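You operate a simulated robot arm through the tools that you are given. There is no shell and no other tool. Be economical: measure what you need, move in short steps, check, and stop when the job is done.

The job below is to be done with a simulated two-armed robot. You get a single attempt, and the scene is never put back.

JOB
Hold the damp meter on the brick, press its button, then crayon a patch: yellow if damp, white if dry.
Fine: over 15 % is damp; put meter and crayon back. Set down upright: damp meter. A coat counts when it lies all over at full strength: go over it till it gets no stronger.

Only the result counts: the job must be done as asked and must still hold three seconds after the hand-in. Knocking over, shifting, dropping, spilling or breaking anything else fails it.

ROBOT AND FRAMES
Two 7-joint arms with two-finger parallel grippers on one trunk, on a base that drives. Base frame: it is fixed to the floor where the robot stands at the start and does not move with it; the origin is under the middle of the robot, x ahead of it, y to its left, z up; the surface under the hand at the start is at about z = 900. Readings come in mm, rad, newtons and seconds.
The left shoulder is at the start at [70, 163, 1195], the right one opposite. With the tool pointing down near the work surface each hand reaches from about 400 to 880 mm from the robot's upright axis, wherever it stands, measured 20 degrees to its own side. Places, roughly: meter button [500, -100, 1000]. Payload 3.43 kg a hand.
Tool frame (each hand has its own): the origin (TCP) lies between the finger pads and is the grasp point; the fingertips stand 34 mm ahead of it; z points along the fingers, y is the line along which they close. Largest opening 128 mm; finger width 24, thickness 12; the body of the gripper, 48 by 130 mm, starts 96 mm behind the TCP.
Orientation is that of the tool frame in the base frame, as [roll, pitch, yaw] about the fixed x, y, z axes, in that order (R = Rz(yaw) Ry(pitch) Rx(roll)). With the fingers straight down and closing along the base's y, the tool's x points along the base's -x, its y along +y and its z along -z.

CONTROLS
- The arms move only by the tool servo_tool. It takes "left_increments", "right_increments" or both (then of equal length, played together; a hand with none holds still); each is one flat list of numbers, 7 for each row, row after row: the closure, from 0 (fully open) to 1 (shut), then the shift along the tool's x, y, z in mm, then the turn, a rotation vector about the tool's x, y, z in rad. In form: [claw, x, y, z, rx, ry, rz, claw, x, y, z, rx, ry, rz, ...]. A call has 1 to 8 rows; each row shifts and turns the commanded pose from where the row before left it, along the tool's axes as they then stand. Each row takes 0.2 s and may step no farther than 50 mm and 0.15 rad from the row before; otherwise, or with a gripper value out of range, the whole call is refused. Where a pose cannot be reached the arm comes as near as it can. A force on the tool above 90 N (or 10 N above the force at the start of the call, whichever is more), or a blocked arm, ends the call early, and 0.2 s more pass. The fingers move at their own pace (about 153 mm/s each) and stop on an object; they squeeze with about 26 N. The grip force told is the motor's: it shows also when the fingers shut on nothing. Time passes only in rows, and 0.2 s behind the last, so rows that do not move let the fingers close. The reply holds the time, the measured pose of the TCP, the force on the tool along the base axes, the opening and the grip force, in the units named above and with some noise, with the torque about the TCP (base axes, N m) and any sound that the robot's microphone picked up, and new pictures: "pictures" is both (left out), scene, wrist or none (wrist: the cameras of the hands that moved).
- Cameras (640 x 400 px; columns grow to the right, rows downward): "scene" is now at [135, -29.7, 1427.6]; the picture's right is [-0.27, -0.96, 0.00], its down [-0.56, 0.15, -0.82] and it looks along [0.79, -0.22, -0.58] (base axes); focal length 251 px, centre (320, 200). "left" rides on the left gripper at [76, 11, -160] in its tool frame; the picture's right is [-0.15, 0.99, 0.00], its down [-0.88, -0.13, -0.46] and it looks along [-0.45, -0.07, 0.89] (tool axes); focal length 234 px, centre (320, 200). "right" rides on the right gripper at [76, -11, -160] in its tool frame; the picture's right is [0.15, 0.99, 0.00], its down [-0.88, 0.13, -0.46] and it looks along [-0.45, 0.07, 0.89] (tool axes); focal length 234 px, centre (320, 200). There is no depth. A picture from a camera that has moved, and an enlarged one, comes with that camera's place and axes in the base frame and with its lens. The place of the scene camera against the robot may be out by one fixed shift of up to 12 mm in any direction.
- lift_body(by): slides the trunk up (or, below 0, down) by that many mm; the arms and the scene camera ride with it, the base frame stays. It gives what a move gives, with no picture.
- base_move(legs): drives the robot by 1 to 6 legs, each [ahead, left, turn to the left] in mm, mm and rad, along the robot's own axes; the way and the turn of a leg run together, so that a leg with both is an arc; at most 1500 mm and 3.142 rad a leg. The arms and the cameras ride along, it lands a little off, and it stops where it bumps. It gives what a move gives, and a new picture of the scene camera.
- turn_head(pan, tilt): turns the head with the scene camera to pan (to the left, within 1.501 rad either way) and tilt (down, from -0.506 to 1.204), counted from straight ahead of the robot. It gives what a move gives, and a new picture of the scene camera.
- close_up(camera, box): a new picture of the part [left, top, right, bottom] of that camera's present view, enlarged. The clock stands still meanwhile.
- job_done(): hands the job in; it is judged then, once.

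Work in short steps. Places have to be worked out from the pictures, the camera data and where the tool is seen: move nearer, look again, correct. Check each grasp and each placing, and mend what went wrong. You have 120 turns and 260 pictures in all, those below and enlarged ones among them. Open the grippers and draw the arms clear of the work before you hand the job in, unless the task says otherwise; then end with one line.

The tools are called after "Emit:" as a command line: name --argument value ..., lists and objects as JSON in quotes. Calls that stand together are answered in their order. servo_tool: Moves the arms, as the interface text tells. Its arguments: {"type":"object","properties":{"left_increments":{"type":"array"},"right_increments":{"type":"array"},"pictures":{"type":"string","enum":["both","scene","wrist","none"]}},"required":[]} The other tools are called the same way: lift_body (by) slides the trunk up or down; base_move (legs) drives the base; turn_head (pan, tilt) turns the head that bears the scene camera; close_up (camera, box) takes an enlarged picture of a part of a camera's view; job_done () hands the job in.

At the start:

```text
time_s: 0.0
left_tcp_pos: [604.4, 224.4, 1235.3]
left_tcp_rot: [3.14, -0.001, -3.14]
left_wrist_force: [0.2, 0.5, -0.3]
left_moment: [-0.01, -0.01, 0.04]
left_finger_gap: 128.2
left_gripper_force: 0.0
right_tcp_pos: [439.6, -277.7, 1278.1]
right_tcp_rot: [-3.141, -0.002, -3.141]
right_wrist_force: [-0.4, -0.2, 0.3]
right_moment: [-0.01, -0.02, -0.01]
right_finger_gap: 127.8
right_gripper_force: 0.1
trunk travel left (down, up): [-675.0, 265.0]
robot x, y, heading: [0.1, -1.5, -0.003]
head pan, tilt: [-0.269, 0.616]
```

scene: 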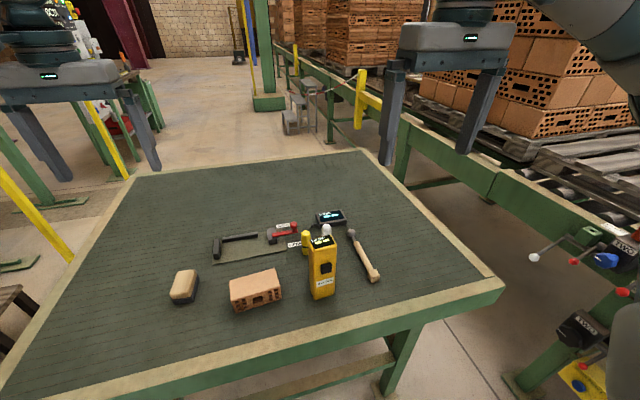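
right: 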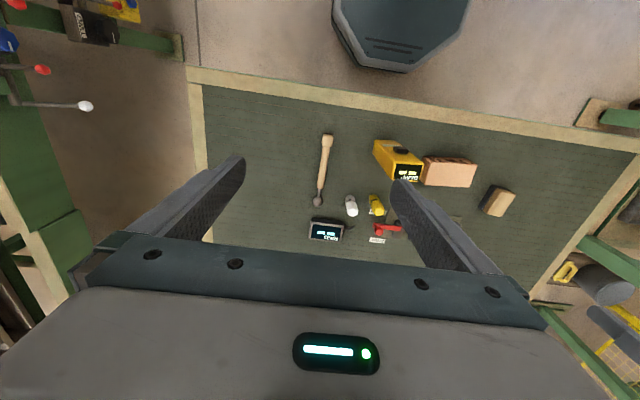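
left: 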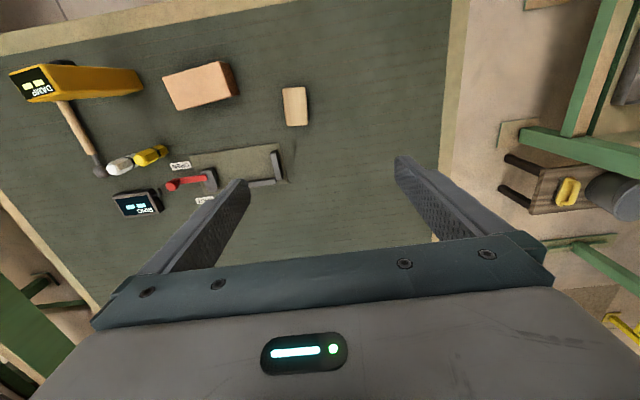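

I'll take enlarged views of the bench first to identify the meter, brick and crayons.

Emit:
close_up --camera "scene" --box '[160, 190, 400, 340]'

Emit:
close_up --camera "right" --box '[290, 120, 530, 270]'

Emit:
close_up --camera "left" --box '[0, 40, 320, 240]'

```text
2.67 times, centred on (280, 265) of scene
camera zoom: at [135.0, -29.7, 1427.6], right [-0.27, -0.96, 0.0], down [-0.56, 0.15, -0.82], along [0.79, -0.22, -0.58], focal length 668 px, centre (427, 27)
```

zoom: 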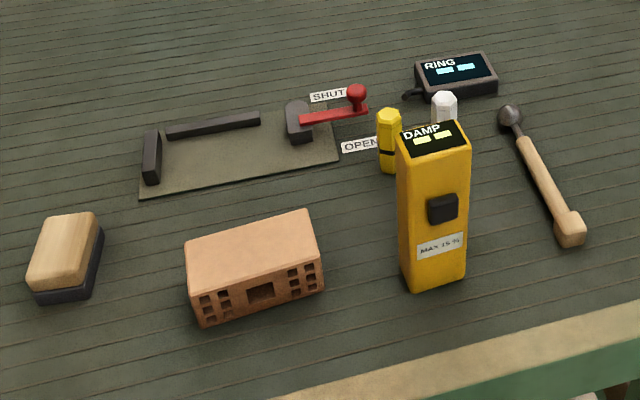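

```text
2.67 times, centred on (410, 195) of right
camera zoom: at [365.6, -290.9, 1438.0], right [-0.15, 0.99, 0.0], down [0.88, 0.13, 0.46], along [0.45, 0.07, -0.89], focal length 624 px, centre (80, 213)
```

zoom: 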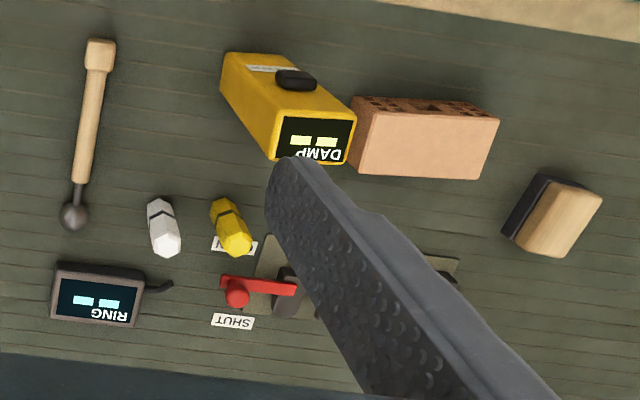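

```text
2.00 times, centred on (160, 140) of left
camera zoom: at [529.2, 235.2, 1394.2], right [0.15, 0.99, 0.0], down [0.88, -0.13, 0.46], along [0.45, -0.07, -0.89], focal length 468 px, centre (640, 320)
```

zoom: 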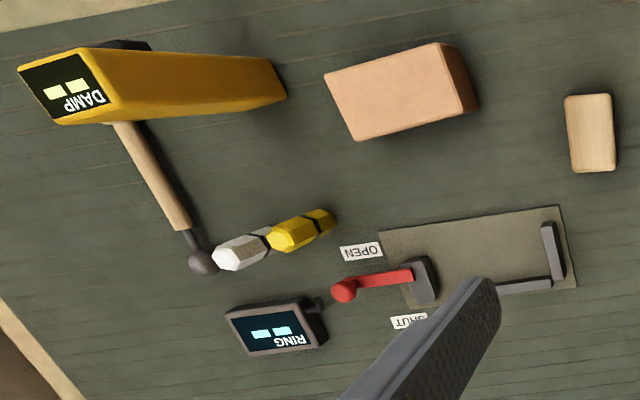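

The meter stands at about (490,-120), the brick at about (500,15), and the crayons stand behind them. I'll bring the right hand in higher up for a closer look.

Emit:
servo_tool --right_increments '[0, 8, 43, 20, 0, 0, 0, 0, 8, 43, 20, 0, 0, 0, 0, 8, 43, 20, 0, 0, 0, 0, 8, 43, 20, 0, 0, 0, 0, 0, 43, 20, 0, 0, 0]' --pictures "both"

```text
time_s: 1.2
left_tcp_pos: [605.2, 225.2, 1234.1]
left_tcp_rot: [-3.141, 0.0, -3.141]
left_wrist_force: [0.3, 0.2, 0.1]
left_moment: [0.01, 0.02, 0.0]
left_finger_gap: 127.9
left_gripper_force: 0.1
right_tcp_pos: [409.6, -61.4, 1176.6]
right_tcp_rot: [-3.14, -0.003, 3.141]
right_wrist_force: [0.1, -0.5, 0.0]
right_moment: [-0.02, -0.01, 0.01]
right_finger_gap: 128.0
right_gripper_force: 0.0
trunk travel left (down, up): [-675.0, 265.0]
robot x, y, heading: [-2.3, -2.1, 0.005]
head pan, tilt: [-0.269, 0.616]
camera scene: at [135.8, -28.0, 1427.5], right [-0.27, -0.96, 0.0], down [-0.56, 0.15, -0.82], along [0.79, -0.22, -0.58], focal length 251 px, centre (320, 200)
camera right: at [334.2, -73.5, 1337.0], right [-0.15, 0.99, 0.0], down [0.88, 0.13, 0.45], along [0.45, 0.07, -0.89], focal length 234 px, centre (320, 200)
```

scene: 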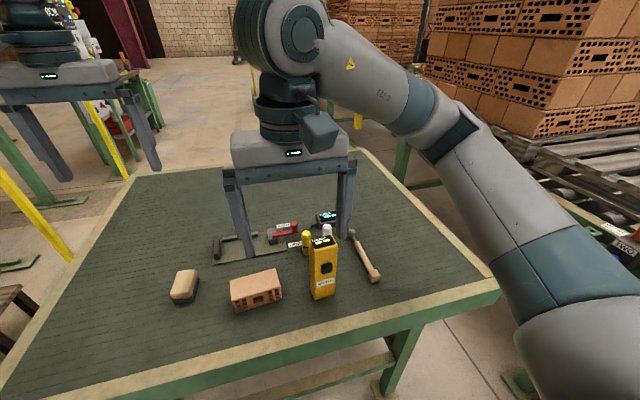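
right: 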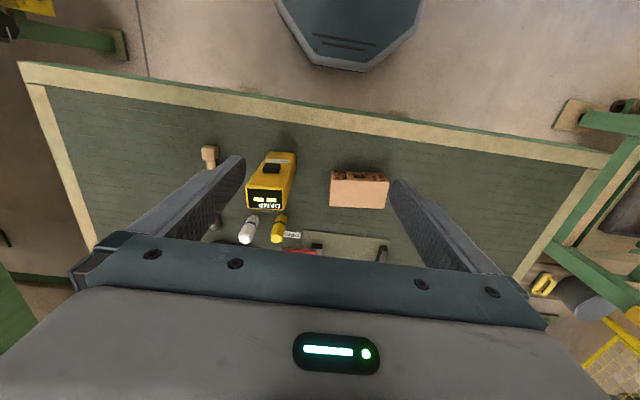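

Emit:
close_up --camera "right" --box '[200, 130, 408, 260]'

Emit:
close_up --camera "scene" --box '[260, 195, 388, 275]'

```text
3.08 times, centred on (304, 195) of right
camera zoom: at [334.2, -73.5, 1337.0], right [-0.15, 0.99, 0.0], down [0.88, 0.13, 0.45], along [0.45, 0.07, -0.89], focal length 720 px, centre (369, 215)
```

zoom: 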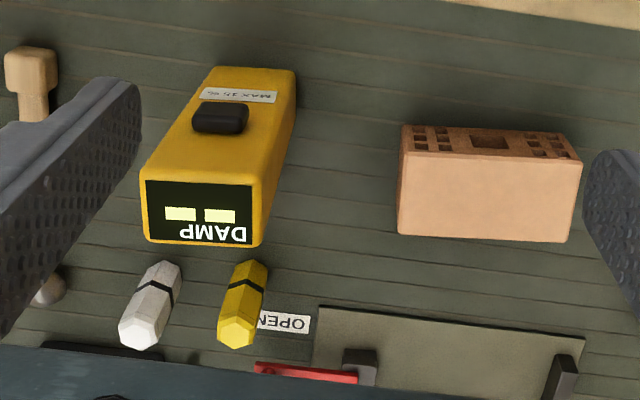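

```text
5.00 times, centred on (324, 235) of scene
camera zoom: at [135.8, -28.0, 1427.5], right [-0.27, -0.96, 0.0], down [-0.56, 0.15, -0.82], along [0.79, -0.22, -0.58], focal length 1253 px, centre (300, 25)
```

zoom: 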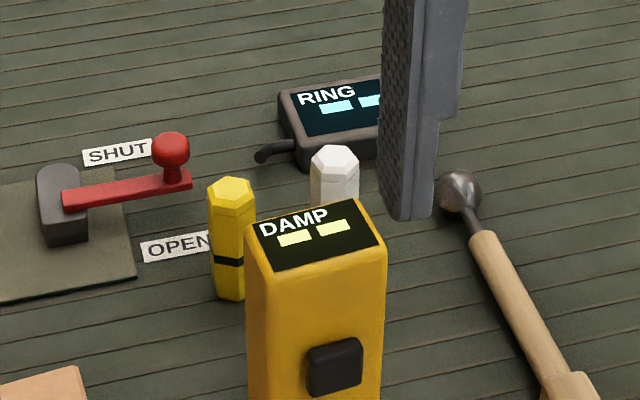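

The meter measures about 48×30×160 mm, centred near (483,-123) with a yaw of about 0.09. The brick top is at z≈946, centred near (510,26). I'll move the right hand above the meter.

Emit:
servo_tool --right_increments '[0, -37, -31, 0, 0, 0, -0.04, 0, -37, -31, 0, 0, 0, -0.04, 0, 0, 0, 30, 0, 0, 0, 0, 0, 0, 0, 0, 0, 0]'

```text
time_s: 2.2
left_tcp_pos: [604.3, 224.9, 1234.2]
left_tcp_rot: [3.141, 0.0, -3.139]
left_wrist_force: [-1.0, 0.5, -0.5]
left_moment: [0.04, -0.02, 0.01]
left_finger_gap: 127.9
left_gripper_force: 0.0
right_tcp_pos: [486.0, -123.7, 1146.4]
right_tcp_rot: [-3.141, 0.0, -3.063]
right_wrist_force: [0.0, -0.8, 0.5]
right_moment: [-0.01, -0.02, 0.01]
right_finger_gap: 128.0
right_gripper_force: 0.0
trunk travel left (down, up): [-675.0, 265.0]
robot x, y, heading: [0.8, -0.9, -0.006]
head pan, tilt: [-0.269, 0.616]
camera scene: at [134.7, -29.9, 1427.6], right [-0.27, -0.96, 0.0], down [-0.56, 0.15, -0.82], along [0.79, -0.22, -0.58], focal length 251 px, centre (320, 200)
camera right: at [411.6, -142.6, 1306.3], right [-0.23, 0.97, 0.0], down [0.87, 0.2, 0.46], along [0.44, 0.1, -0.89], focal length 234 px, centre (320, 200)
```

scene: 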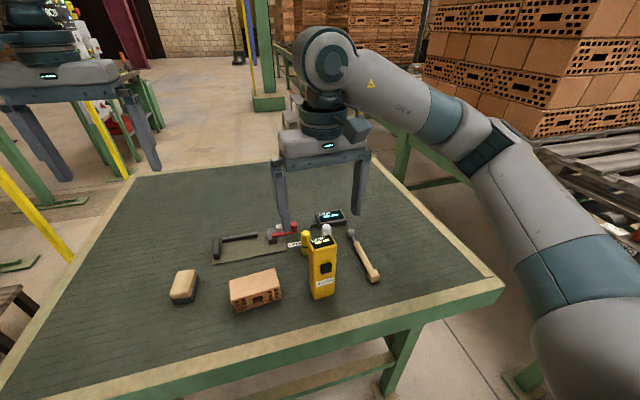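
right: 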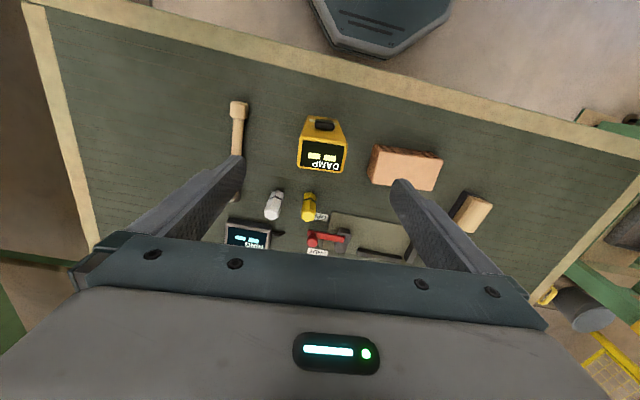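

Emit:
close_up --camera "right" --box '[260, 100, 388, 180]'

```text
5.00 times, centred on (324, 140) of right
camera zoom: at [411.6, -142.6, 1306.3], right [-0.23, 0.97, 0.0], down [0.87, 0.2, 0.46], along [0.44, 0.1, -0.89], focal length 1171 px, centre (300, 500)
```

zoom: 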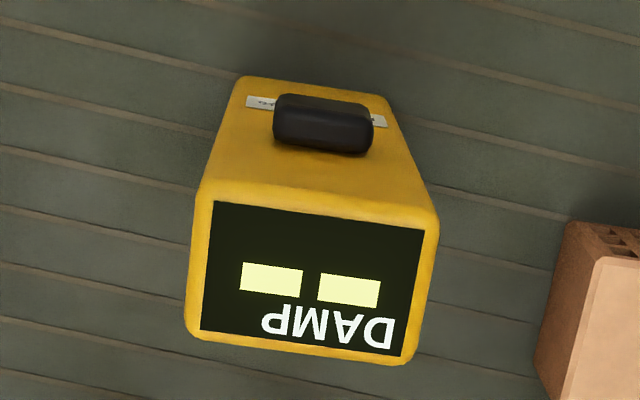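

The refined meter centre is about (480.5,-125.4), yaw ≈0.1, with the top at 1060. I'll descend to z≈1025 and close on the side faces.

Emit:
servo_tool --right_increments '[0, 5, -2, 40, 0, 0, -0.02, 0, 0, 0, 40, 0, 0, 0, 0, 0, 0, 40, 0, 0, 0, 0, 0, 0, 0, 0, 0, 0]' --pictures "wrist"

```text
time_s: 3.2
left_tcp_pos: [604.2, 225.0, 1234.7]
left_tcp_rot: [3.141, 0.0, -3.14]
left_wrist_force: [-0.3, 0.6, -1.1]
left_moment: [0.01, -0.03, 0.0]
left_finger_gap: 128.1
left_gripper_force: 0.1
right_tcp_pos: [479.5, -127.4, 1027.7]
right_tcp_rot: [3.141, 0.0, -3.04]
right_wrist_force: [0.0, 0.6, 0.4]
right_moment: [0.02, 0.01, -0.01]
right_finger_gap: 128.1
right_gripper_force: 0.0
trunk travel left (down, up): [-675.0, 265.0]
robot x, y, heading: [3.1, -1.9, -0.002]
head pan, tilt: [-0.269, 0.616]
camera right: at [406.7, -147.1, 1186.7], right [-0.24, 0.97, 0.0], down [0.86, 0.22, 0.46], along [0.44, 0.11, -0.89], focal length 234 px, centre (320, 200)
```

right: 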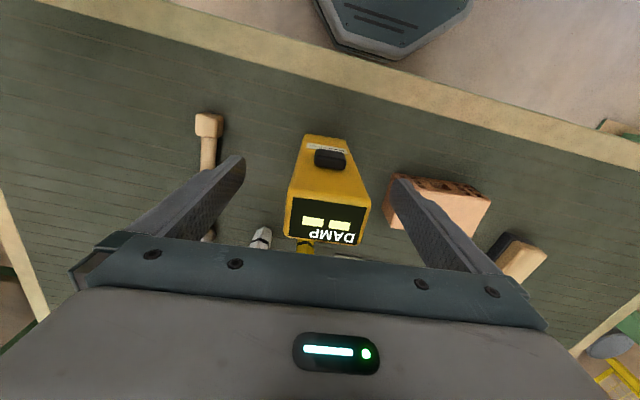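

The meter sits about 5 mm to +y of the hand's centre. I'll shift over and close.

Emit:
servo_tool --right_increments '[0, 0, 5, 0, 0, 0, 0, 0.4, 0, 0, 0, 0, 0, 0, 1, 0, 0, 0, 0, 0, 0, 1, 0, 0, 0, 0, 0, 0]' --pictures "both"

```text
time_s: 4.2
left_tcp_pos: [605.1, 224.2, 1234.4]
left_tcp_rot: [3.141, 0.0, -3.141]
left_wrist_force: [-0.3, 0.2, -0.2]
left_moment: [-0.02, 0.01, 0.02]
left_finger_gap: 128.0
left_gripper_force: 0.0
right_tcp_pos: [479.1, -121.7, 1027.7]
right_tcp_rot: [-3.14, 0.001, -3.041]
right_wrist_force: [0.4, 0.7, -0.4]
right_moment: [0.03, 0.04, 0.02]
right_finger_gap: 51.8
right_gripper_force: 25.8
trunk travel left (down, up): [-675.0, 265.0]
robot x, y, heading: [-1.6, -1.8, 0.001]
head pan, tilt: [-0.269, 0.616]
camera scene: at [135.0, -29.7, 1427.5], right [-0.27, -0.96, 0.0], down [-0.56, 0.15, -0.82], along [0.79, -0.22, -0.58], focal length 251 px, centre (320, 200)
camera right: at [406.1, -141.8, 1187.6], right [-0.24, 0.97, 0.0], down [0.86, 0.22, 0.46], along [0.44, 0.11, -0.89], focal length 234 px, centre (320, 200)
```

scene: 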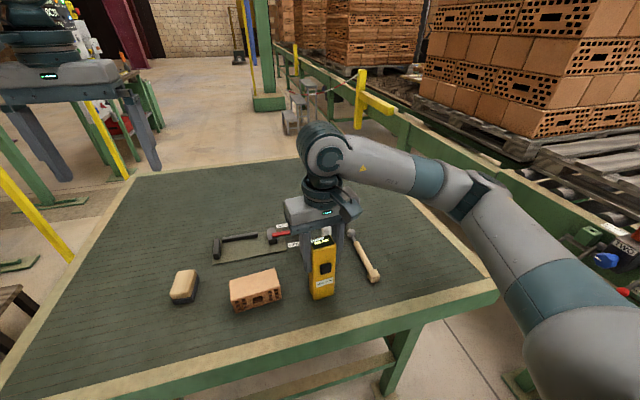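
right: 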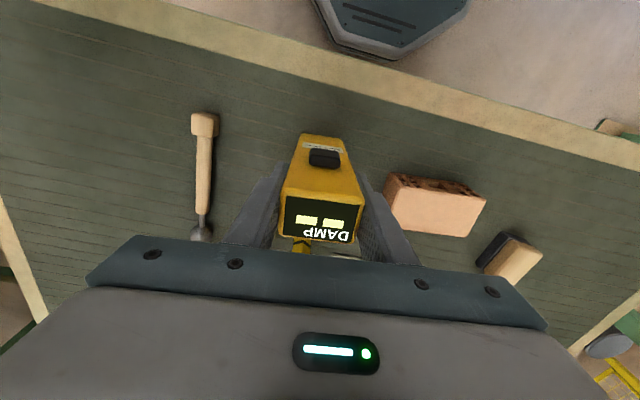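

The grip is good (gap 51.8, 26 N). I'll lift and carry the meter over the brick.

Emit:
servo_tool --right_increments '[1, 0, 0, -30, 0, 0, 0, 1, 0, 0, -45, 0, 0, 0, 1, 0, 0, -40, 0, 0, 0, 1, -15.2, 47, 0, 0, 0, 0, 1, -15.2, 47, 0, 0, 0, 0, 1, -15.2, 47, 0, 0, 0, 0, 1, 0, 3, 0, 0, 0, 0]' --pictures "both"

Emit:
servo_tool --right_increments '[1, 0, 0, 0, 0, 0, 0.143, 1, 0, 0, 0, 0, 0, 0.143, 1, 0, 0, 0, 0, 0, 0.143, 1, 0, 0, 0, 0, 0, 0.143, 1, 0, 0, 0, 0, 0, 0.143, 1, 0, 0, 0, 0, 0, 0.143]' --pictures "none"

Emit:
servo_tool --right_increments '[1, 0, 0, 0, 0, 0, 0.143, 1, 0, 0, 0, 0, 0, 0.143, 1, 0, 0, 0, 0, 0, 0.143, 1, 0, 0, 0, 0, 0, 0.143, 1, 0, 0, 0, 0, 0, 0.143]' --pictures "both"

```text
time_s: 5.8
left_tcp_pos: [604.9, 223.5, 1234.7]
left_tcp_rot: [3.141, 0.0, 3.14]
left_wrist_force: [0.4, -0.8, 0.6]
left_moment: [0.03, 0.02, 0.0]
left_finger_gap: 128.1
left_gripper_force: 0.0
right_tcp_pos: [511.7, 25.3, 1142.5]
right_tcp_rot: [-3.141, 0.0, -3.041]
right_wrist_force: [-0.4, -0.4, -1.5]
right_moment: [0.01, 0.02, -0.02]
right_finger_gap: 51.7
right_gripper_force: 25.9
trunk travel left (down, up): [-675.0, 265.0]
robot x, y, heading: [-3.8, -0.9, -0.0]
head pan, tilt: [-0.269, 0.616]
camera scene: at [135.4, -30.4, 1427.5], right [-0.27, -0.96, 0.0], down [-0.56, 0.15, -0.82], along [0.79, -0.22, -0.58], focal length 251 px, centre (320, 200)
camera right: at [437.4, 5.5, 1302.7], right [-0.24, 0.97, 0.0], down [0.86, 0.22, 0.46], along [0.44, 0.11, -0.89], focal length 234 px, centre (320, 200)
```

scene: 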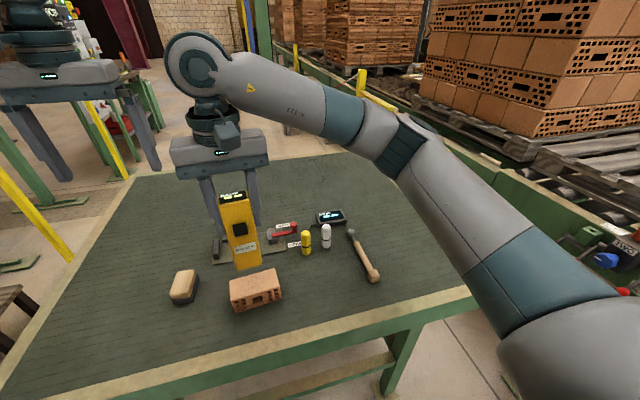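
right: 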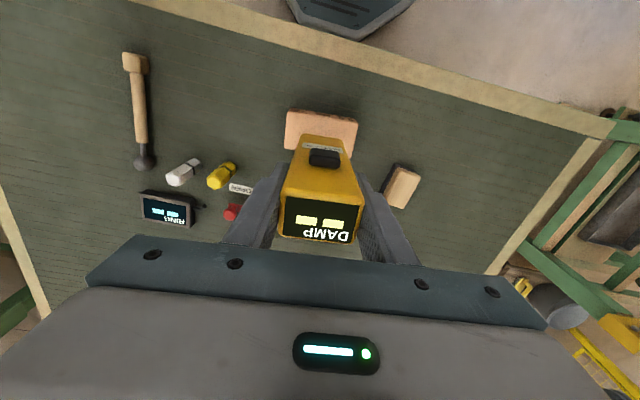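

```text
time_s: 7.2
left_tcp_pos: [604.2, 224.9, 1234.9]
left_tcp_rot: [-3.142, -0.001, -3.139]
left_wrist_force: [-0.5, -0.2, 0.1]
left_moment: [0.02, 0.01, 0.02]
left_finger_gap: 127.9
left_gripper_force: 0.0
right_tcp_pos: [508.9, 27.0, 1143.1]
right_tcp_rot: [3.141, 0.001, 2.383]
right_wrist_force: [0.5, -0.7, -1.6]
right_moment: [0.02, -0.03, -0.03]
right_finger_gap: 51.7
right_gripper_force: 26.2
trunk travel left (down, up): [-675.0, 265.0]
robot x, y, heading: [2.8, -2.2, 0.005]
head pan, tilt: [-0.269, 0.616]
```

```text
time_s: 8.4
left_tcp_pos: [605.1, 224.8, 1234.7]
left_tcp_rot: [3.141, 0.0, -3.14]
left_wrist_force: [-0.1, 0.1, -0.4]
left_moment: [-0.01, -0.04, -0.02]
left_finger_gap: 128.0
left_gripper_force: 0.1
right_tcp_pos: [510.8, 25.9, 1142.7]
right_tcp_rot: [3.141, -0.002, 1.665]
right_wrist_force: [-0.5, -0.2, -2.5]
right_moment: [0.01, 0.01, -0.01]
right_finger_gap: 51.4
right_gripper_force: 26.1
trunk travel left (down, up): [-675.0, 265.0]
robot x, y, heading: [2.4, 2.6, 0.001]
head pan, tilt: [-0.269, 0.616]
camera scene: at [135.1, -29.7, 1427.5], right [-0.27, -0.96, 0.0], down [-0.56, 0.15, -0.82], along [0.79, -0.22, -0.58], focal length 251 px, centre (320, 200)
camera right: at [492.1, 99.5, 1302.7], right [0.97, 0.24, 0.0], down [0.21, -0.86, 0.46], along [0.11, -0.44, -0.89], focal length 234 px, centre (320, 200)
```

scene: 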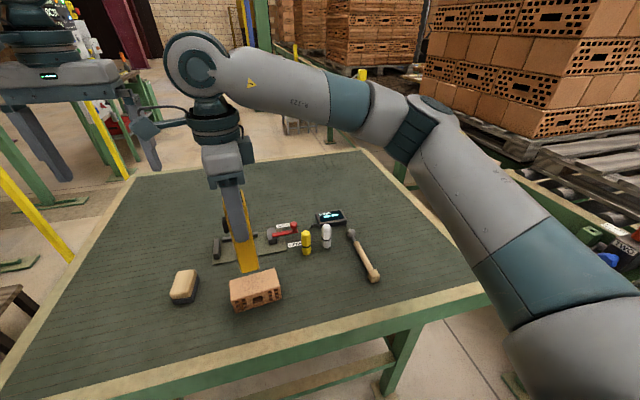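
right: 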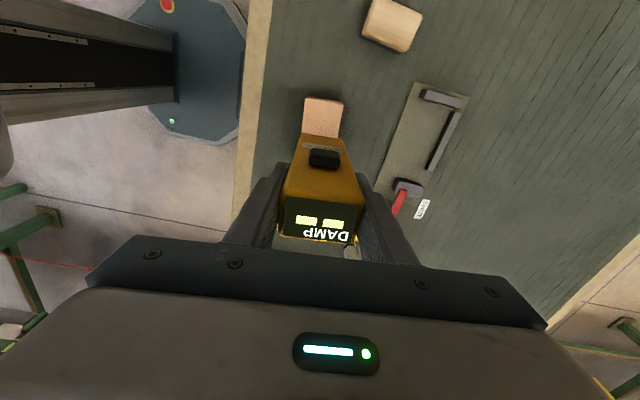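

The button now faces +y. I'll lower onto the brick with contact expected near z≈1074, in fast then small steps.

Emit:
servo_tool --right_increments '[1, 0, 0, 30, 0, 0, 0, 1, 0, 0, 28, 0, 0, 0, 1, 0, 0, 4, 0, 0, 0, 1, 0, 0, 2, 0, 0, 0, 1, 0, 0, 0, 0, 0, 0]' --pictures "both"

```text
time_s: 9.6
left_tcp_pos: [604.7, 224.4, 1233.3]
left_tcp_rot: [3.141, 0.0, -3.139]
left_wrist_force: [0.2, -0.1, -0.5]
left_moment: [-0.03, 0.02, 0.0]
left_finger_gap: 128.0
left_gripper_force: 0.0
right_tcp_pos: [509.2, 26.3, 1077.8]
right_tcp_rot: [3.141, -0.001, 1.668]
right_wrist_force: [0.5, -0.2, -1.6]
right_moment: [-0.01, 0.01, -0.01]
right_finger_gap: 51.4
right_gripper_force: 26.0
trunk travel left (down, up): [-675.0, 265.0]
robot x, y, heading: [3.0, -1.8, 0.004]
head pan, tilt: [-0.269, 0.616]
camera scene: at [135.2, -29.6, 1427.5], right [-0.27, -0.96, 0.0], down [-0.56, 0.15, -0.82], along [0.79, -0.22, -0.58], focal length 251 px, centre (320, 200)
camera right: at [492.1, 100.1, 1238.7], right [0.97, 0.24, 0.0], down [0.22, -0.86, 0.46], along [0.11, -0.44, -0.89], focal length 234 px, centre (320, 200)
```

scene: 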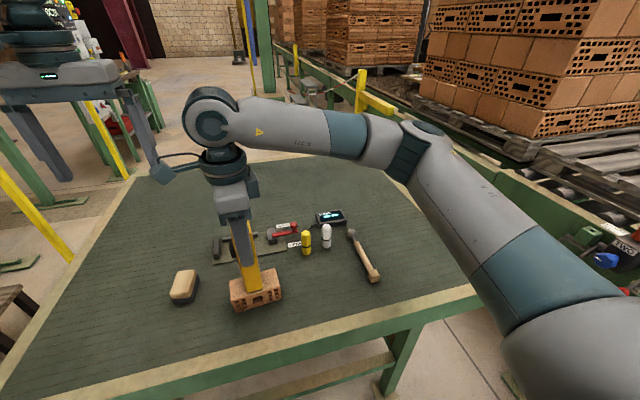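
right: 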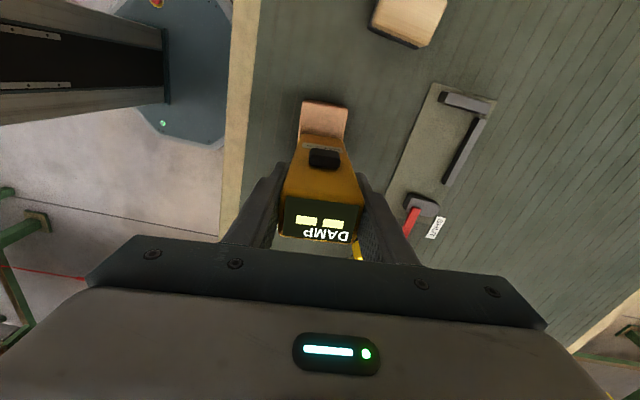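

Emit:
servo_tool --right_increments '[1, 0, 0, 2, 0, 0, 0, 1, 0, 0, 0, 0, 0, 0]' --pictures "none"

Emit:
close_up --camera "scene" --box '[192, 200, 320, 320]'

```text
time_s: 10.2
left_tcp_pos: [603.6, 224.8, 1234.7]
left_tcp_rot: [-3.14, 0.001, -3.141]
left_wrist_force: [-0.5, 0.5, 0.6]
left_moment: [-0.01, -0.01, 0.0]
left_finger_gap: 127.9
left_gripper_force: 0.0
right_tcp_pos: [510.1, 26.4, 1079.4]
right_tcp_rot: [3.139, 0.0, 1.668]
right_wrist_force: [1.3, 1.0, 8.5]
right_moment: [-0.04, 0.0, 0.0]
right_finger_gap: 51.8
right_gripper_force: 26.6
trunk travel left (down, up): [-675.0, 265.0]
robot x, y, heading: [2.6, -2.6, -0.004]
head pan, tilt: [-0.269, 0.616]
```

```text
3.33 times, centred on (256, 260) of scene
camera zoom: at [134.5, -29.6, 1427.8], right [-0.27, -0.96, 0.0], down [-0.56, 0.15, -0.82], along [0.79, -0.22, -0.58], focal length 835 px, centre (533, 0)
```

zoom: 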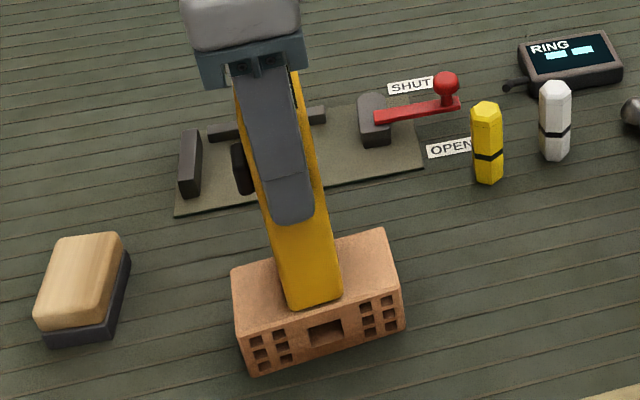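

The meter is in contact with the brick (about 10 N, bottom z≈950). I'll turn the closed left hand to point towards -y, then bring it beside the button.

Emit:
servo_tool --left_increments '[1, 0, 0, 0, 0.14, 0, 0, 1, 0, 0, 0, 0.14, 0, 0, 1, 0, 0, 0, 0.14, 0, 0, 1, 0, 0, 0, 0.14, 0, 0, 1, 0, 0, 0, 0.14, 0, 0]' --pictures "none"

Emit:
servo_tool --left_increments '[1, 0, 0, 0, 0.14, 0, 0, 1, 0, 0, 0, 0.14, 0, 0, 1, 0, 0, 0, 0.14, 0, 0, 1, 0, 0, 0, 0.14, 0, 0, 1, 0, 0, 0, 0.14, 0, 0, 1, 0, 0, 0, 0, 0, 0]' --pictures "both"

```text
time_s: 11.4
left_tcp_pos: [604.3, 225.9, 1236.5]
left_tcp_rot: [-2.438, 0.001, -3.138]
left_wrist_force: [-0.4, 0.4, -0.2]
left_moment: [0.03, 0.01, 0.0]
left_finger_gap: 0.0
left_gripper_force: 26.2
right_tcp_pos: [507.5, 27.4, 1077.5]
right_tcp_rot: [3.141, 0.003, 1.668]
right_wrist_force: [4.4, -1.1, 17.2]
right_moment: [-0.07, -0.26, -0.02]
right_finger_gap: 51.7
right_gripper_force: 26.2
trunk travel left (down, up): [-675.0, 265.0]
robot x, y, heading: [-1.7, -1.8, -0.007]
head pan, tilt: [-0.269, 0.616]
```

```text
time_s: 12.8
left_tcp_pos: [602.4, 224.9, 1234.2]
left_tcp_rot: [-1.741, 0.001, -3.141]
left_wrist_force: [0.0, 1.1, 0.1]
left_moment: [-0.01, -0.01, -0.01]
left_finger_gap: 0.1
left_gripper_force: 26.1
right_tcp_pos: [509.0, 26.8, 1075.9]
right_tcp_rot: [-3.141, -0.001, 1.671]
right_wrist_force: [3.6, 1.9, 18.2]
right_moment: [0.07, -0.26, -0.01]
right_finger_gap: 51.7
right_gripper_force: 26.2
trunk travel left (down, up): [-675.0, 265.0]
robot x, y, heading: [1.6, 1.2, 0.0]
head pan, tilt: [-0.269, 0.616]
camera scene: at [133.9, -29.7, 1427.7], right [-0.27, -0.96, 0.0], down [-0.56, 0.15, -0.82], along [0.79, -0.22, -0.58], focal length 251 px, centre (320, 200)
camera left: at [528.5, 383.9, 1250.9], right [0.15, 0.17, -0.97], down [0.88, 0.43, 0.21], along [0.45, -0.89, -0.08], focal length 234 px, centre (320, 200)
```

scene: 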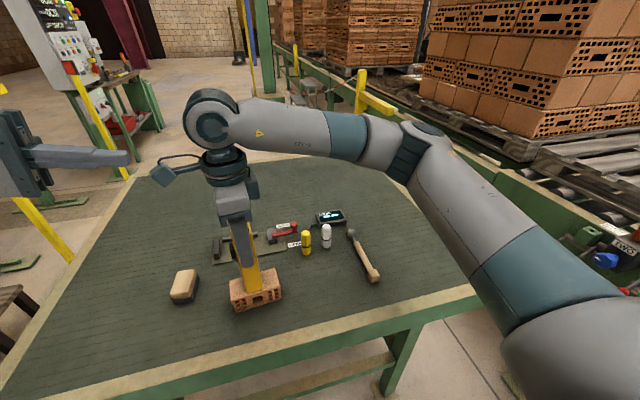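
left: 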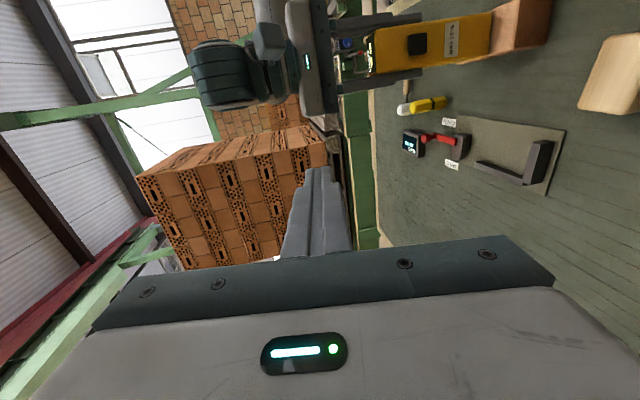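

The left hand is oriented properly. I'll move it to about 45 mm short of the button.

Emit:
servo_tool --left_increments '[1, 19, 31, 20, 0, 0, 0, 1, 19, 31, 20, 0, 0, 0, 1, 19, 31, 20, 0, 0, 0, 1, 19, 31, 25, 0, 0, 0, 1, 19, 31, 25, 0, 0, 0, 1, 0, 0, 0, 0, 0, 0]' --pictures "both"

Emit:
close_up --camera "left" --box '[240, 60, 496, 220]'

```text
time_s: 14.2
left_tcp_pos: [506.6, 145.0, 1065.9]
left_tcp_rot: [-1.743, 0.001, -3.139]
left_wrist_force: [0.0, -0.2, -0.3]
left_moment: [0.0, 0.01, 0.01]
left_finger_gap: 0.1
left_gripper_force: 25.6
right_tcp_pos: [509.6, 27.0, 1077.0]
right_tcp_rot: [-3.14, 0.001, 1.668]
right_wrist_force: [3.3, 0.7, 15.6]
right_moment: [0.17, -0.13, 0.01]
right_finger_gap: 51.6
right_gripper_force: 25.9
trunk travel left (down, up): [-675.0, 265.0]
robot x, y, heading: [2.4, -2.3, 0.001]
head pan, tilt: [-0.269, 0.616]
camera scene: at [133.9, -29.6, 1427.7], right [-0.27, -0.96, 0.0], down [-0.56, 0.15, -0.82], along [0.79, -0.22, -0.58], focal length 251 px, centre (320, 200)
camera left: at [430.8, 304.7, 1081.6], right [0.15, 0.17, -0.97], down [0.88, 0.43, 0.21], along [0.45, -0.89, -0.08], focal length 234 px, centre (320, 200)
```

scene: 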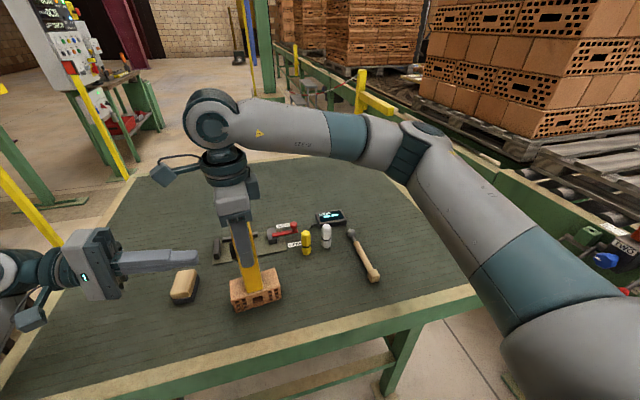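
left: 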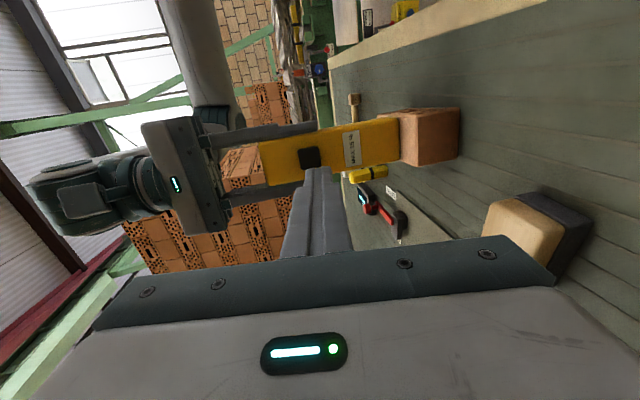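

```text
2.50 times, centred on (368, 140) of left
camera zoom: at [430.8, 304.7, 1081.6], right [0.15, 0.17, -0.97], down [0.88, 0.43, 0.21], along [0.45, -0.89, -0.08], focal length 585 px, centre (200, 350)
```

zoom: 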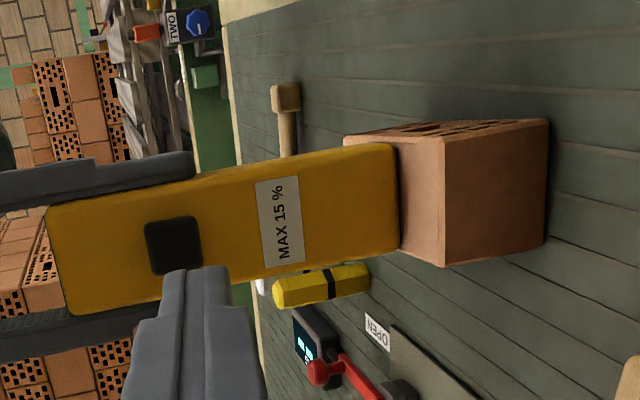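

The button is at about (506, 50, 1060), so I'll raise the left hand 9 mm, advance to just short of it, then creep in.

Emit:
servo_tool --left_increments '[1, 0, -9, 20, 0, 0, 0, 1, 0, 0, 25, 0, 0, 0, 1, 0, 0, 8, 0, 0, 0, 1, 0, 0, 0, 0, 0, 0]' --pictures "wrist"

Emit:
close_up --camera "scene" --box '[152, 180, 312, 320]'

```text
time_s: 15.2
left_tcp_pos: [510.4, 88.6, 1066.0]
left_tcp_rot: [-1.743, 0.001, -3.14]
left_wrist_force: [0.4, 1.7, -0.5]
left_moment: [-0.03, 0.01, -0.06]
left_finger_gap: 0.0
left_gripper_force: 25.6
right_tcp_pos: [509.0, 27.1, 1077.1]
right_tcp_rot: [-3.142, 0.001, 1.668]
right_wrist_force: [0.0, 0.1, 13.6]
right_moment: [0.2, 0.05, -0.01]
right_finger_gap: 51.7
right_gripper_force: 26.3
trunk travel left (down, up): [-675.0, 265.0]
robot x, y, heading: [0.1, -0.7, -0.001]
head pan, tilt: [-0.269, 0.616]
camera left: at [434.7, 247.9, 1081.5], right [0.15, 0.17, -0.97], down [0.88, 0.43, 0.21], along [0.45, -0.89, -0.09], focal length 234 px, centre (320, 200)
```

left: 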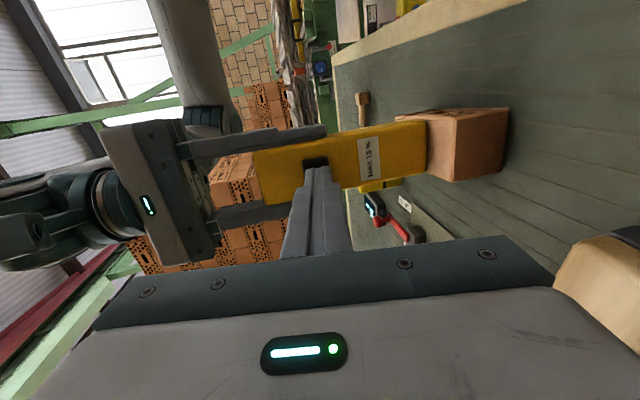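

```text
2.86 times, centred on (232, 250) of scene
camera zoom: at [133.8, -29.5, 1427.7], right [-0.27, -0.96, 0.0], down [-0.56, 0.15, -0.82], along [0.79, -0.22, -0.58], focal length 716 px, centre (571, 57)
```

zoom: 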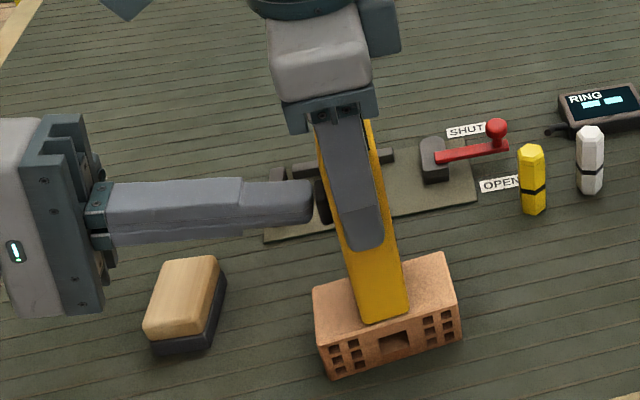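

The fingertip is right at the button with slight contact. I'll press in small steps.

Emit:
servo_tool --left_increments '[1, 0, 0, 2, 0, 0, 0, 1, 0, 0, 2, 0, 0, 0, 1, 0, 0, 1, 0, 0, 0, 1, 0, 0, 0, 0, 0, 0]' --pictures "none"

Emit:
close_up --camera "right" --box '[240, 120, 400, 260]'

```text
time_s: 16.2
left_tcp_pos: [509.4, 84.8, 1063.6]
left_tcp_rot: [-1.742, 0.0, -3.139]
left_wrist_force: [2.2, 5.5, 0.9]
left_moment: [-0.07, 0.0, 0.09]
left_finger_gap: 0.0
left_gripper_force: 25.7
right_tcp_pos: [508.6, 26.1, 1076.7]
right_tcp_rot: [-3.141, -0.001, 1.667]
right_wrist_force: [-0.5, -3.6, 12.2]
right_moment: [0.27, 0.16, 0.01]
right_finger_gap: 51.9
right_gripper_force: 26.2
trunk travel left (down, up): [-675.0, 265.0]
robot x, y, heading: [0.8, -1.4, -0.004]
head pan, tilt: [-0.269, 0.616]
heard: click
```

```text
2.86 times, centred on (320, 190) of right
camera zoom: at [490.6, 100.0, 1237.0], right [0.97, 0.24, 0.0], down [0.22, -0.86, 0.46], along [0.11, -0.44, -0.89], focal length 669 px, centre (320, 229)
```

zoom: 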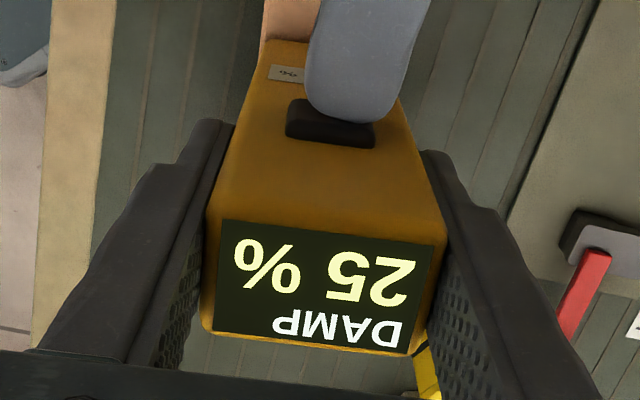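

There was a click, and the display reads 25 %, which is over 15 %, so damp and yellow. I'll back the left hand off and recheck the display.

Emit:
servo_tool --left_increments '[1, 0, 0, -20, 0, 0, 0, 1, 0, 0, -45, 0, 0, 0, 1, 0, 0, -45, 0, 0, 0]' --pictures "none"

Emit:
close_up --camera "right" --box '[240, 120, 400, 260]'

```text
time_s: 17.0
left_tcp_pos: [508.7, 196.1, 1080.5]
left_tcp_rot: [-1.74, 0.0, 3.141]
left_wrist_force: [0.4, 0.0, 0.6]
left_moment: [0.0, 0.0, -0.03]
left_finger_gap: 0.1
left_gripper_force: 26.4
right_tcp_pos: [508.4, 26.9, 1077.9]
right_tcp_rot: [3.141, 0.0, 1.67]
right_wrist_force: [-1.3, -0.7, 9.8]
right_moment: [0.01, 0.21, -0.07]
right_finger_gap: 51.9
right_gripper_force: 26.5
trunk travel left (down, up): [-675.0, 265.0]
robot x, y, heading: [-1.0, 0.8, 0.005]
head pan, tilt: [-0.269, 0.616]
```

```text
2.86 times, centred on (320, 190) of right
camera zoom: at [490.6, 100.0, 1237.0], right [0.97, 0.24, 0.0], down [0.22, -0.86, 0.46], along [0.11, -0.44, -0.89], focal length 669 px, centre (320, 229)
```

zoom: 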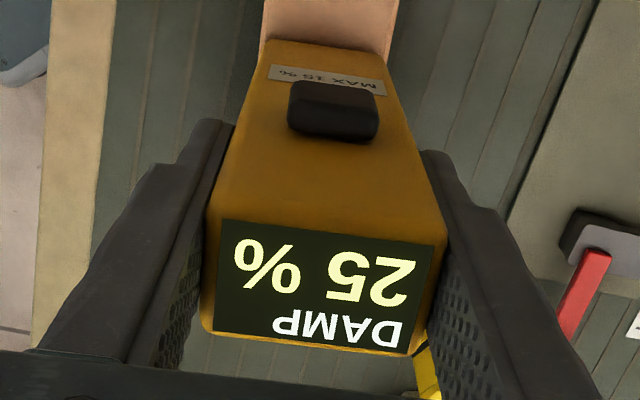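

25 % is confirmed. I'll lift the meter and turn it back.

Emit:
servo_tool --right_increments '[1, 0, 0, -15, 0, 0, 0, 1, 0, 0, -25, 0, 0, 0, 1, 0, 0, -25, 0, 0, 0, 1, 0, 0, 0, 0, 0, -0.143, 1, 0, 0, 0, 0, 0, -0.143, 1, 0, 0, 0, 0, 0, -0.143, 1, 0, 0, 0, 0, 0, -0.143, 1, 0, 0, 0, 0, 0, -0.143]' --pictures "none"

Emit:
servo_tool --right_increments '[1, 0, 0, 0, 0, 0, -0.143, 1, 0, 0, 0, 0, 0, -0.143, 1, 0, 0, 0, 0, 0, -0.143, 1, 0, 0, 0, 0, 0, -0.143, 1, 0, 0, 0, 0, 0, -0.143, 1, 0, 0, 0, 0, 0, -0.143, 1, 0, 0, 0, 0, 0, 0]' --pictures "none"

Emit:
servo_tool --right_increments '[1, 15.2, -48, 0, 0, 0, 0, 1, 15.2, -48, 0, 0, 0, 0, 1, 15.2, -48, 0, 0, 0, 0, 1, 0, 0, 0, 0, 0, 0]' --pictures "both"

```text
time_s: 18.8
left_tcp_pos: [508.9, 194.5, 1080.0]
left_tcp_rot: [-1.741, 0.0, -3.141]
left_wrist_force: [0.0, 0.0, -0.4]
left_moment: [0.0, 0.02, -0.02]
left_finger_gap: 0.0
left_gripper_force: 26.1
right_tcp_pos: [509.9, 25.7, 1142.0]
right_tcp_rot: [-3.14, -0.001, 2.387]
right_wrist_force: [-0.4, 0.1, -1.8]
right_moment: [0.02, 0.01, -0.04]
right_finger_gap: 51.7
right_gripper_force: 25.9
trunk travel left (down, up): [-675.0, 265.0]
robot x, y, heading: [-1.9, 0.0, -0.003]
head pan, tilt: [-0.269, 0.616]
```

```text
time_s: 20.4
left_tcp_pos: [509.6, 194.5, 1079.6]
left_tcp_rot: [-1.741, 0.0, -3.14]
left_wrist_force: [-0.3, 0.7, 0.5]
left_moment: [0.0, 0.0, -0.02]
left_finger_gap: 0.1
left_gripper_force: 25.9
right_tcp_pos: [511.1, 28.0, 1142.7]
right_tcp_rot: [-3.14, 0.0, -3.039]
right_wrist_force: [0.0, 0.1, -1.9]
right_moment: [0.02, 0.02, -0.02]
right_finger_gap: 51.6
right_gripper_force: 26.2
trunk travel left (down, up): [-675.0, 265.0]
robot x, y, heading: [4.8, -3.4, -0.0]
head pan, tilt: [-0.269, 0.616]
```

```text
refused: row 1 steps farther than a row can; nothing moved
```

That step was slightly too long, so I'll resend it in four rows.

Emit:
servo_tool --right_increments '[1, 11.5, -36.2, 0, 0, 0, 0, 1, 11.5, -36.2, 0, 0, 0, 0, 1, 11.5, -36.2, 0, 0, 0, 0, 1, 11.5, -36.2, 0, 0, 0, 0, 1, 0, 0, 40, 0, 0, 0, 1, 0, 0, 40, 0, 0, 0, 1, 0, 0, 25, 0, 0, 0, 1, 0, 0, 0, 0, 0, 0]' --pictures "both"

```text
time_s: 22.2
left_tcp_pos: [509.3, 195.7, 1079.7]
left_tcp_rot: [-1.743, 0.0, -3.138]
left_wrist_force: [0.0, 0.1, 0.0]
left_moment: [-0.02, 0.0, -0.01]
left_finger_gap: 0.0
left_gripper_force: 25.8
right_tcp_pos: [480.4, -122.5, 1036.1]
right_tcp_rot: [-3.14, 0.0, -3.042]
right_wrist_force: [0.4, 0.5, -1.9]
right_moment: [0.01, 0.02, 0.0]
right_finger_gap: 51.8
right_gripper_force: 26.5
trunk travel left (down, up): [-675.0, 265.0]
robot x, y, heading: [-2.1, 3.2, 0.0]
head pan, tilt: [-0.269, 0.616]
camera scene: at [135.1, -29.2, 1427.5], right [-0.27, -0.96, 0.0], down [-0.56, 0.15, -0.82], along [0.79, -0.22, -0.58], focal length 251 px, centre (320, 200)
camera right: at [406.8, -142.4, 1196.4], right [-0.24, 0.97, 0.0], down [0.86, 0.22, 0.46], along [0.44, 0.11, -0.89], focal length 234 px, centre (320, 200)
```

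scene: 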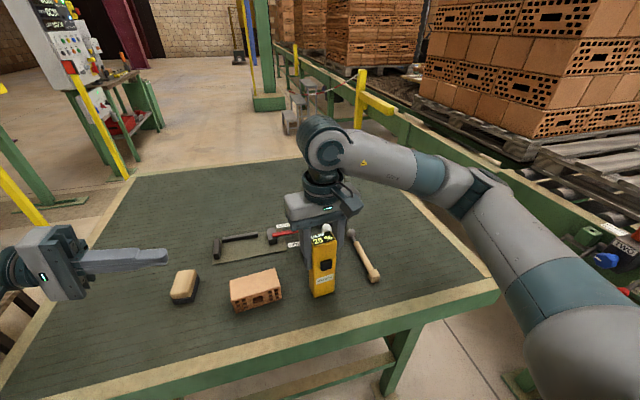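
right: 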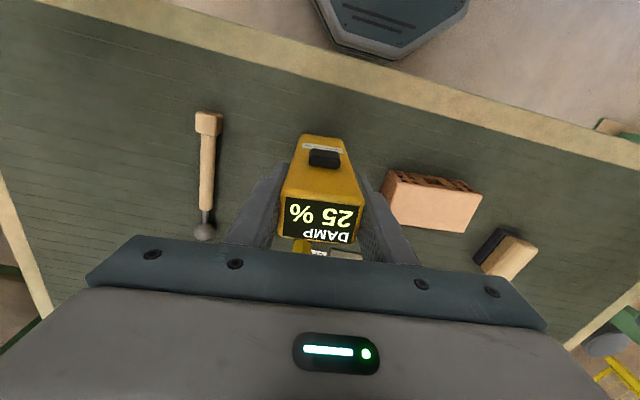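

The meter is 8 mm above its original height. I'll lower gently until contact.

Emit:
servo_tool --right_increments '[1, 0, 0, 4, 0, 0, 0, 1, 0, 0, 1.5, 0, 0, 0, 1, 0, 0, 0, 0, 0, 0]' --pictures "none"

Emit:
servo_tool --right_increments '[1, 0, 0, 1.5, 0, 0, 0, 1, 0, 0, 0, 0, 0, 0]' --pictures "none"

```text
time_s: 23.0
left_tcp_pos: [510.1, 194.0, 1078.8]
left_tcp_rot: [-1.742, 0.0, -3.141]
left_wrist_force: [-0.3, -0.5, 0.0]
left_moment: [-0.04, -0.01, 0.01]
left_finger_gap: 0.1
left_gripper_force: 26.0
right_tcp_pos: [480.1, -123.6, 1032.3]
right_tcp_rot: [3.141, -0.001, -3.042]
right_wrist_force: [0.2, -0.5, -3.0]
right_moment: [0.01, -0.02, 0.01]
right_finger_gap: 51.6
right_gripper_force: 25.7
trunk travel left (down, up): [-675.0, 265.0]
robot x, y, heading: [2.6, -2.6, 0.005]
head pan, tilt: [-0.269, 0.616]
```

```text
time_s: 23.6
left_tcp_pos: [509.4, 195.5, 1079.2]
left_tcp_rot: [-1.741, 0.001, -3.139]
left_wrist_force: [-0.1, 0.0, -0.4]
left_moment: [0.0, -0.01, 0.0]
left_finger_gap: 0.0
left_gripper_force: 26.1
right_tcp_pos: [479.4, -123.1, 1031.5]
right_tcp_rot: [3.141, -0.002, -3.043]
right_wrist_force: [0.8, 0.0, -1.5]
right_moment: [0.04, -0.02, -0.01]
right_finger_gap: 51.8
right_gripper_force: 25.7
trunk travel left (down, up): [-675.0, 265.0]
robot x, y, heading: [-1.5, 1.7, 0.001]
head pan, tilt: [-0.269, 0.616]
```

Emit:
servo_tool --right_increments '[1, 0, 0, 2, 0, 0, 0, 1, 0, 0, 0, 0, 0, 0]' --pictures "none"

Emit:
servo_tool --right_increments '[1, 0, 0, 1, 0, 0, 0, 1, 0, 0, 0, 0, 0, 0]' --pictures "none"

```text
time_s: 24.2
left_tcp_pos: [510.7, 194.2, 1080.4]
left_tcp_rot: [-1.743, 0.001, -3.139]
left_wrist_force: [0.2, -0.2, -0.1]
left_moment: [-0.02, 0.0, -0.06]
left_finger_gap: 0.0
left_gripper_force: 26.2
right_tcp_pos: [479.9, -122.6, 1028.6]
right_tcp_rot: [-3.141, 0.0, -3.04]
right_wrist_force: [0.2, 0.7, -0.9]
right_moment: [0.02, -0.03, -0.01]
right_finger_gap: 51.8
right_gripper_force: 26.0
trunk travel left (down, up): [-675.0, 265.0]
robot x, y, heading: [-0.7, 0.2, -0.001]
head pan, tilt: [-0.269, 0.616]
```

```text
time_s: 24.8
left_tcp_pos: [509.5, 194.4, 1081.1]
left_tcp_rot: [-1.743, 0.0, -3.141]
left_wrist_force: [-0.2, 0.5, -0.1]
left_moment: [0.0, 0.02, -0.02]
left_finger_gap: 0.0
left_gripper_force: 26.3
right_tcp_pos: [479.2, -122.8, 1025.9]
right_tcp_rot: [-3.141, -0.001, -3.043]
right_wrist_force: [-0.5, -0.4, -1.5]
right_moment: [0.01, 0.03, -0.02]
right_finger_gap: 51.8
right_gripper_force: 25.5
trunk travel left (down, up): [-675.0, 265.0]
robot x, y, heading: [0.3, -0.1, -0.0]
head pan, tilt: [-0.269, 0.616]
```

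Emit:
servo_tool --right_increments '[1, 0, 0, 1, 0, 0, 0, 1, 0, 0, 0, 0, 0, 0]' --pictures "none"

Emit:
close_up --camera "scene" --box '[280, 220, 376, 310]'

```text
time_s: 25.4
left_tcp_pos: [510.2, 195.2, 1080.3]
left_tcp_rot: [-1.742, 0.0, -3.14]
left_wrist_force: [1.1, 0.1, 0.2]
left_moment: [0.03, -0.02, 0.02]
left_finger_gap: 0.0
left_gripper_force: 26.0
right_tcp_pos: [477.3, -120.9, 1027.7]
right_tcp_rot: [3.141, 0.001, -3.042]
right_wrist_force: [1.5, -1.3, 10.8]
right_moment: [-0.11, -0.08, 0.01]
right_finger_gap: 51.8
right_gripper_force: 26.4
trunk travel left (down, up): [-675.0, 265.0]
robot x, y, heading: [1.6, -4.1, 0.002]
head pan, tilt: [-0.269, 0.616]
```

```text
4.44 times, centred on (328, 265) of scene
camera zoom: at [134.4, -29.4, 1427.8], right [-0.27, -0.96, 0.0], down [-0.56, 0.15, -0.82], along [0.79, -0.22, -0.58], focal length 1114 px, centre (284, -89)
```

zoom: 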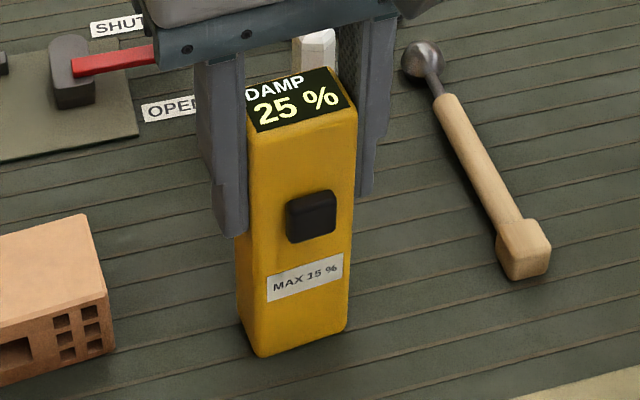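

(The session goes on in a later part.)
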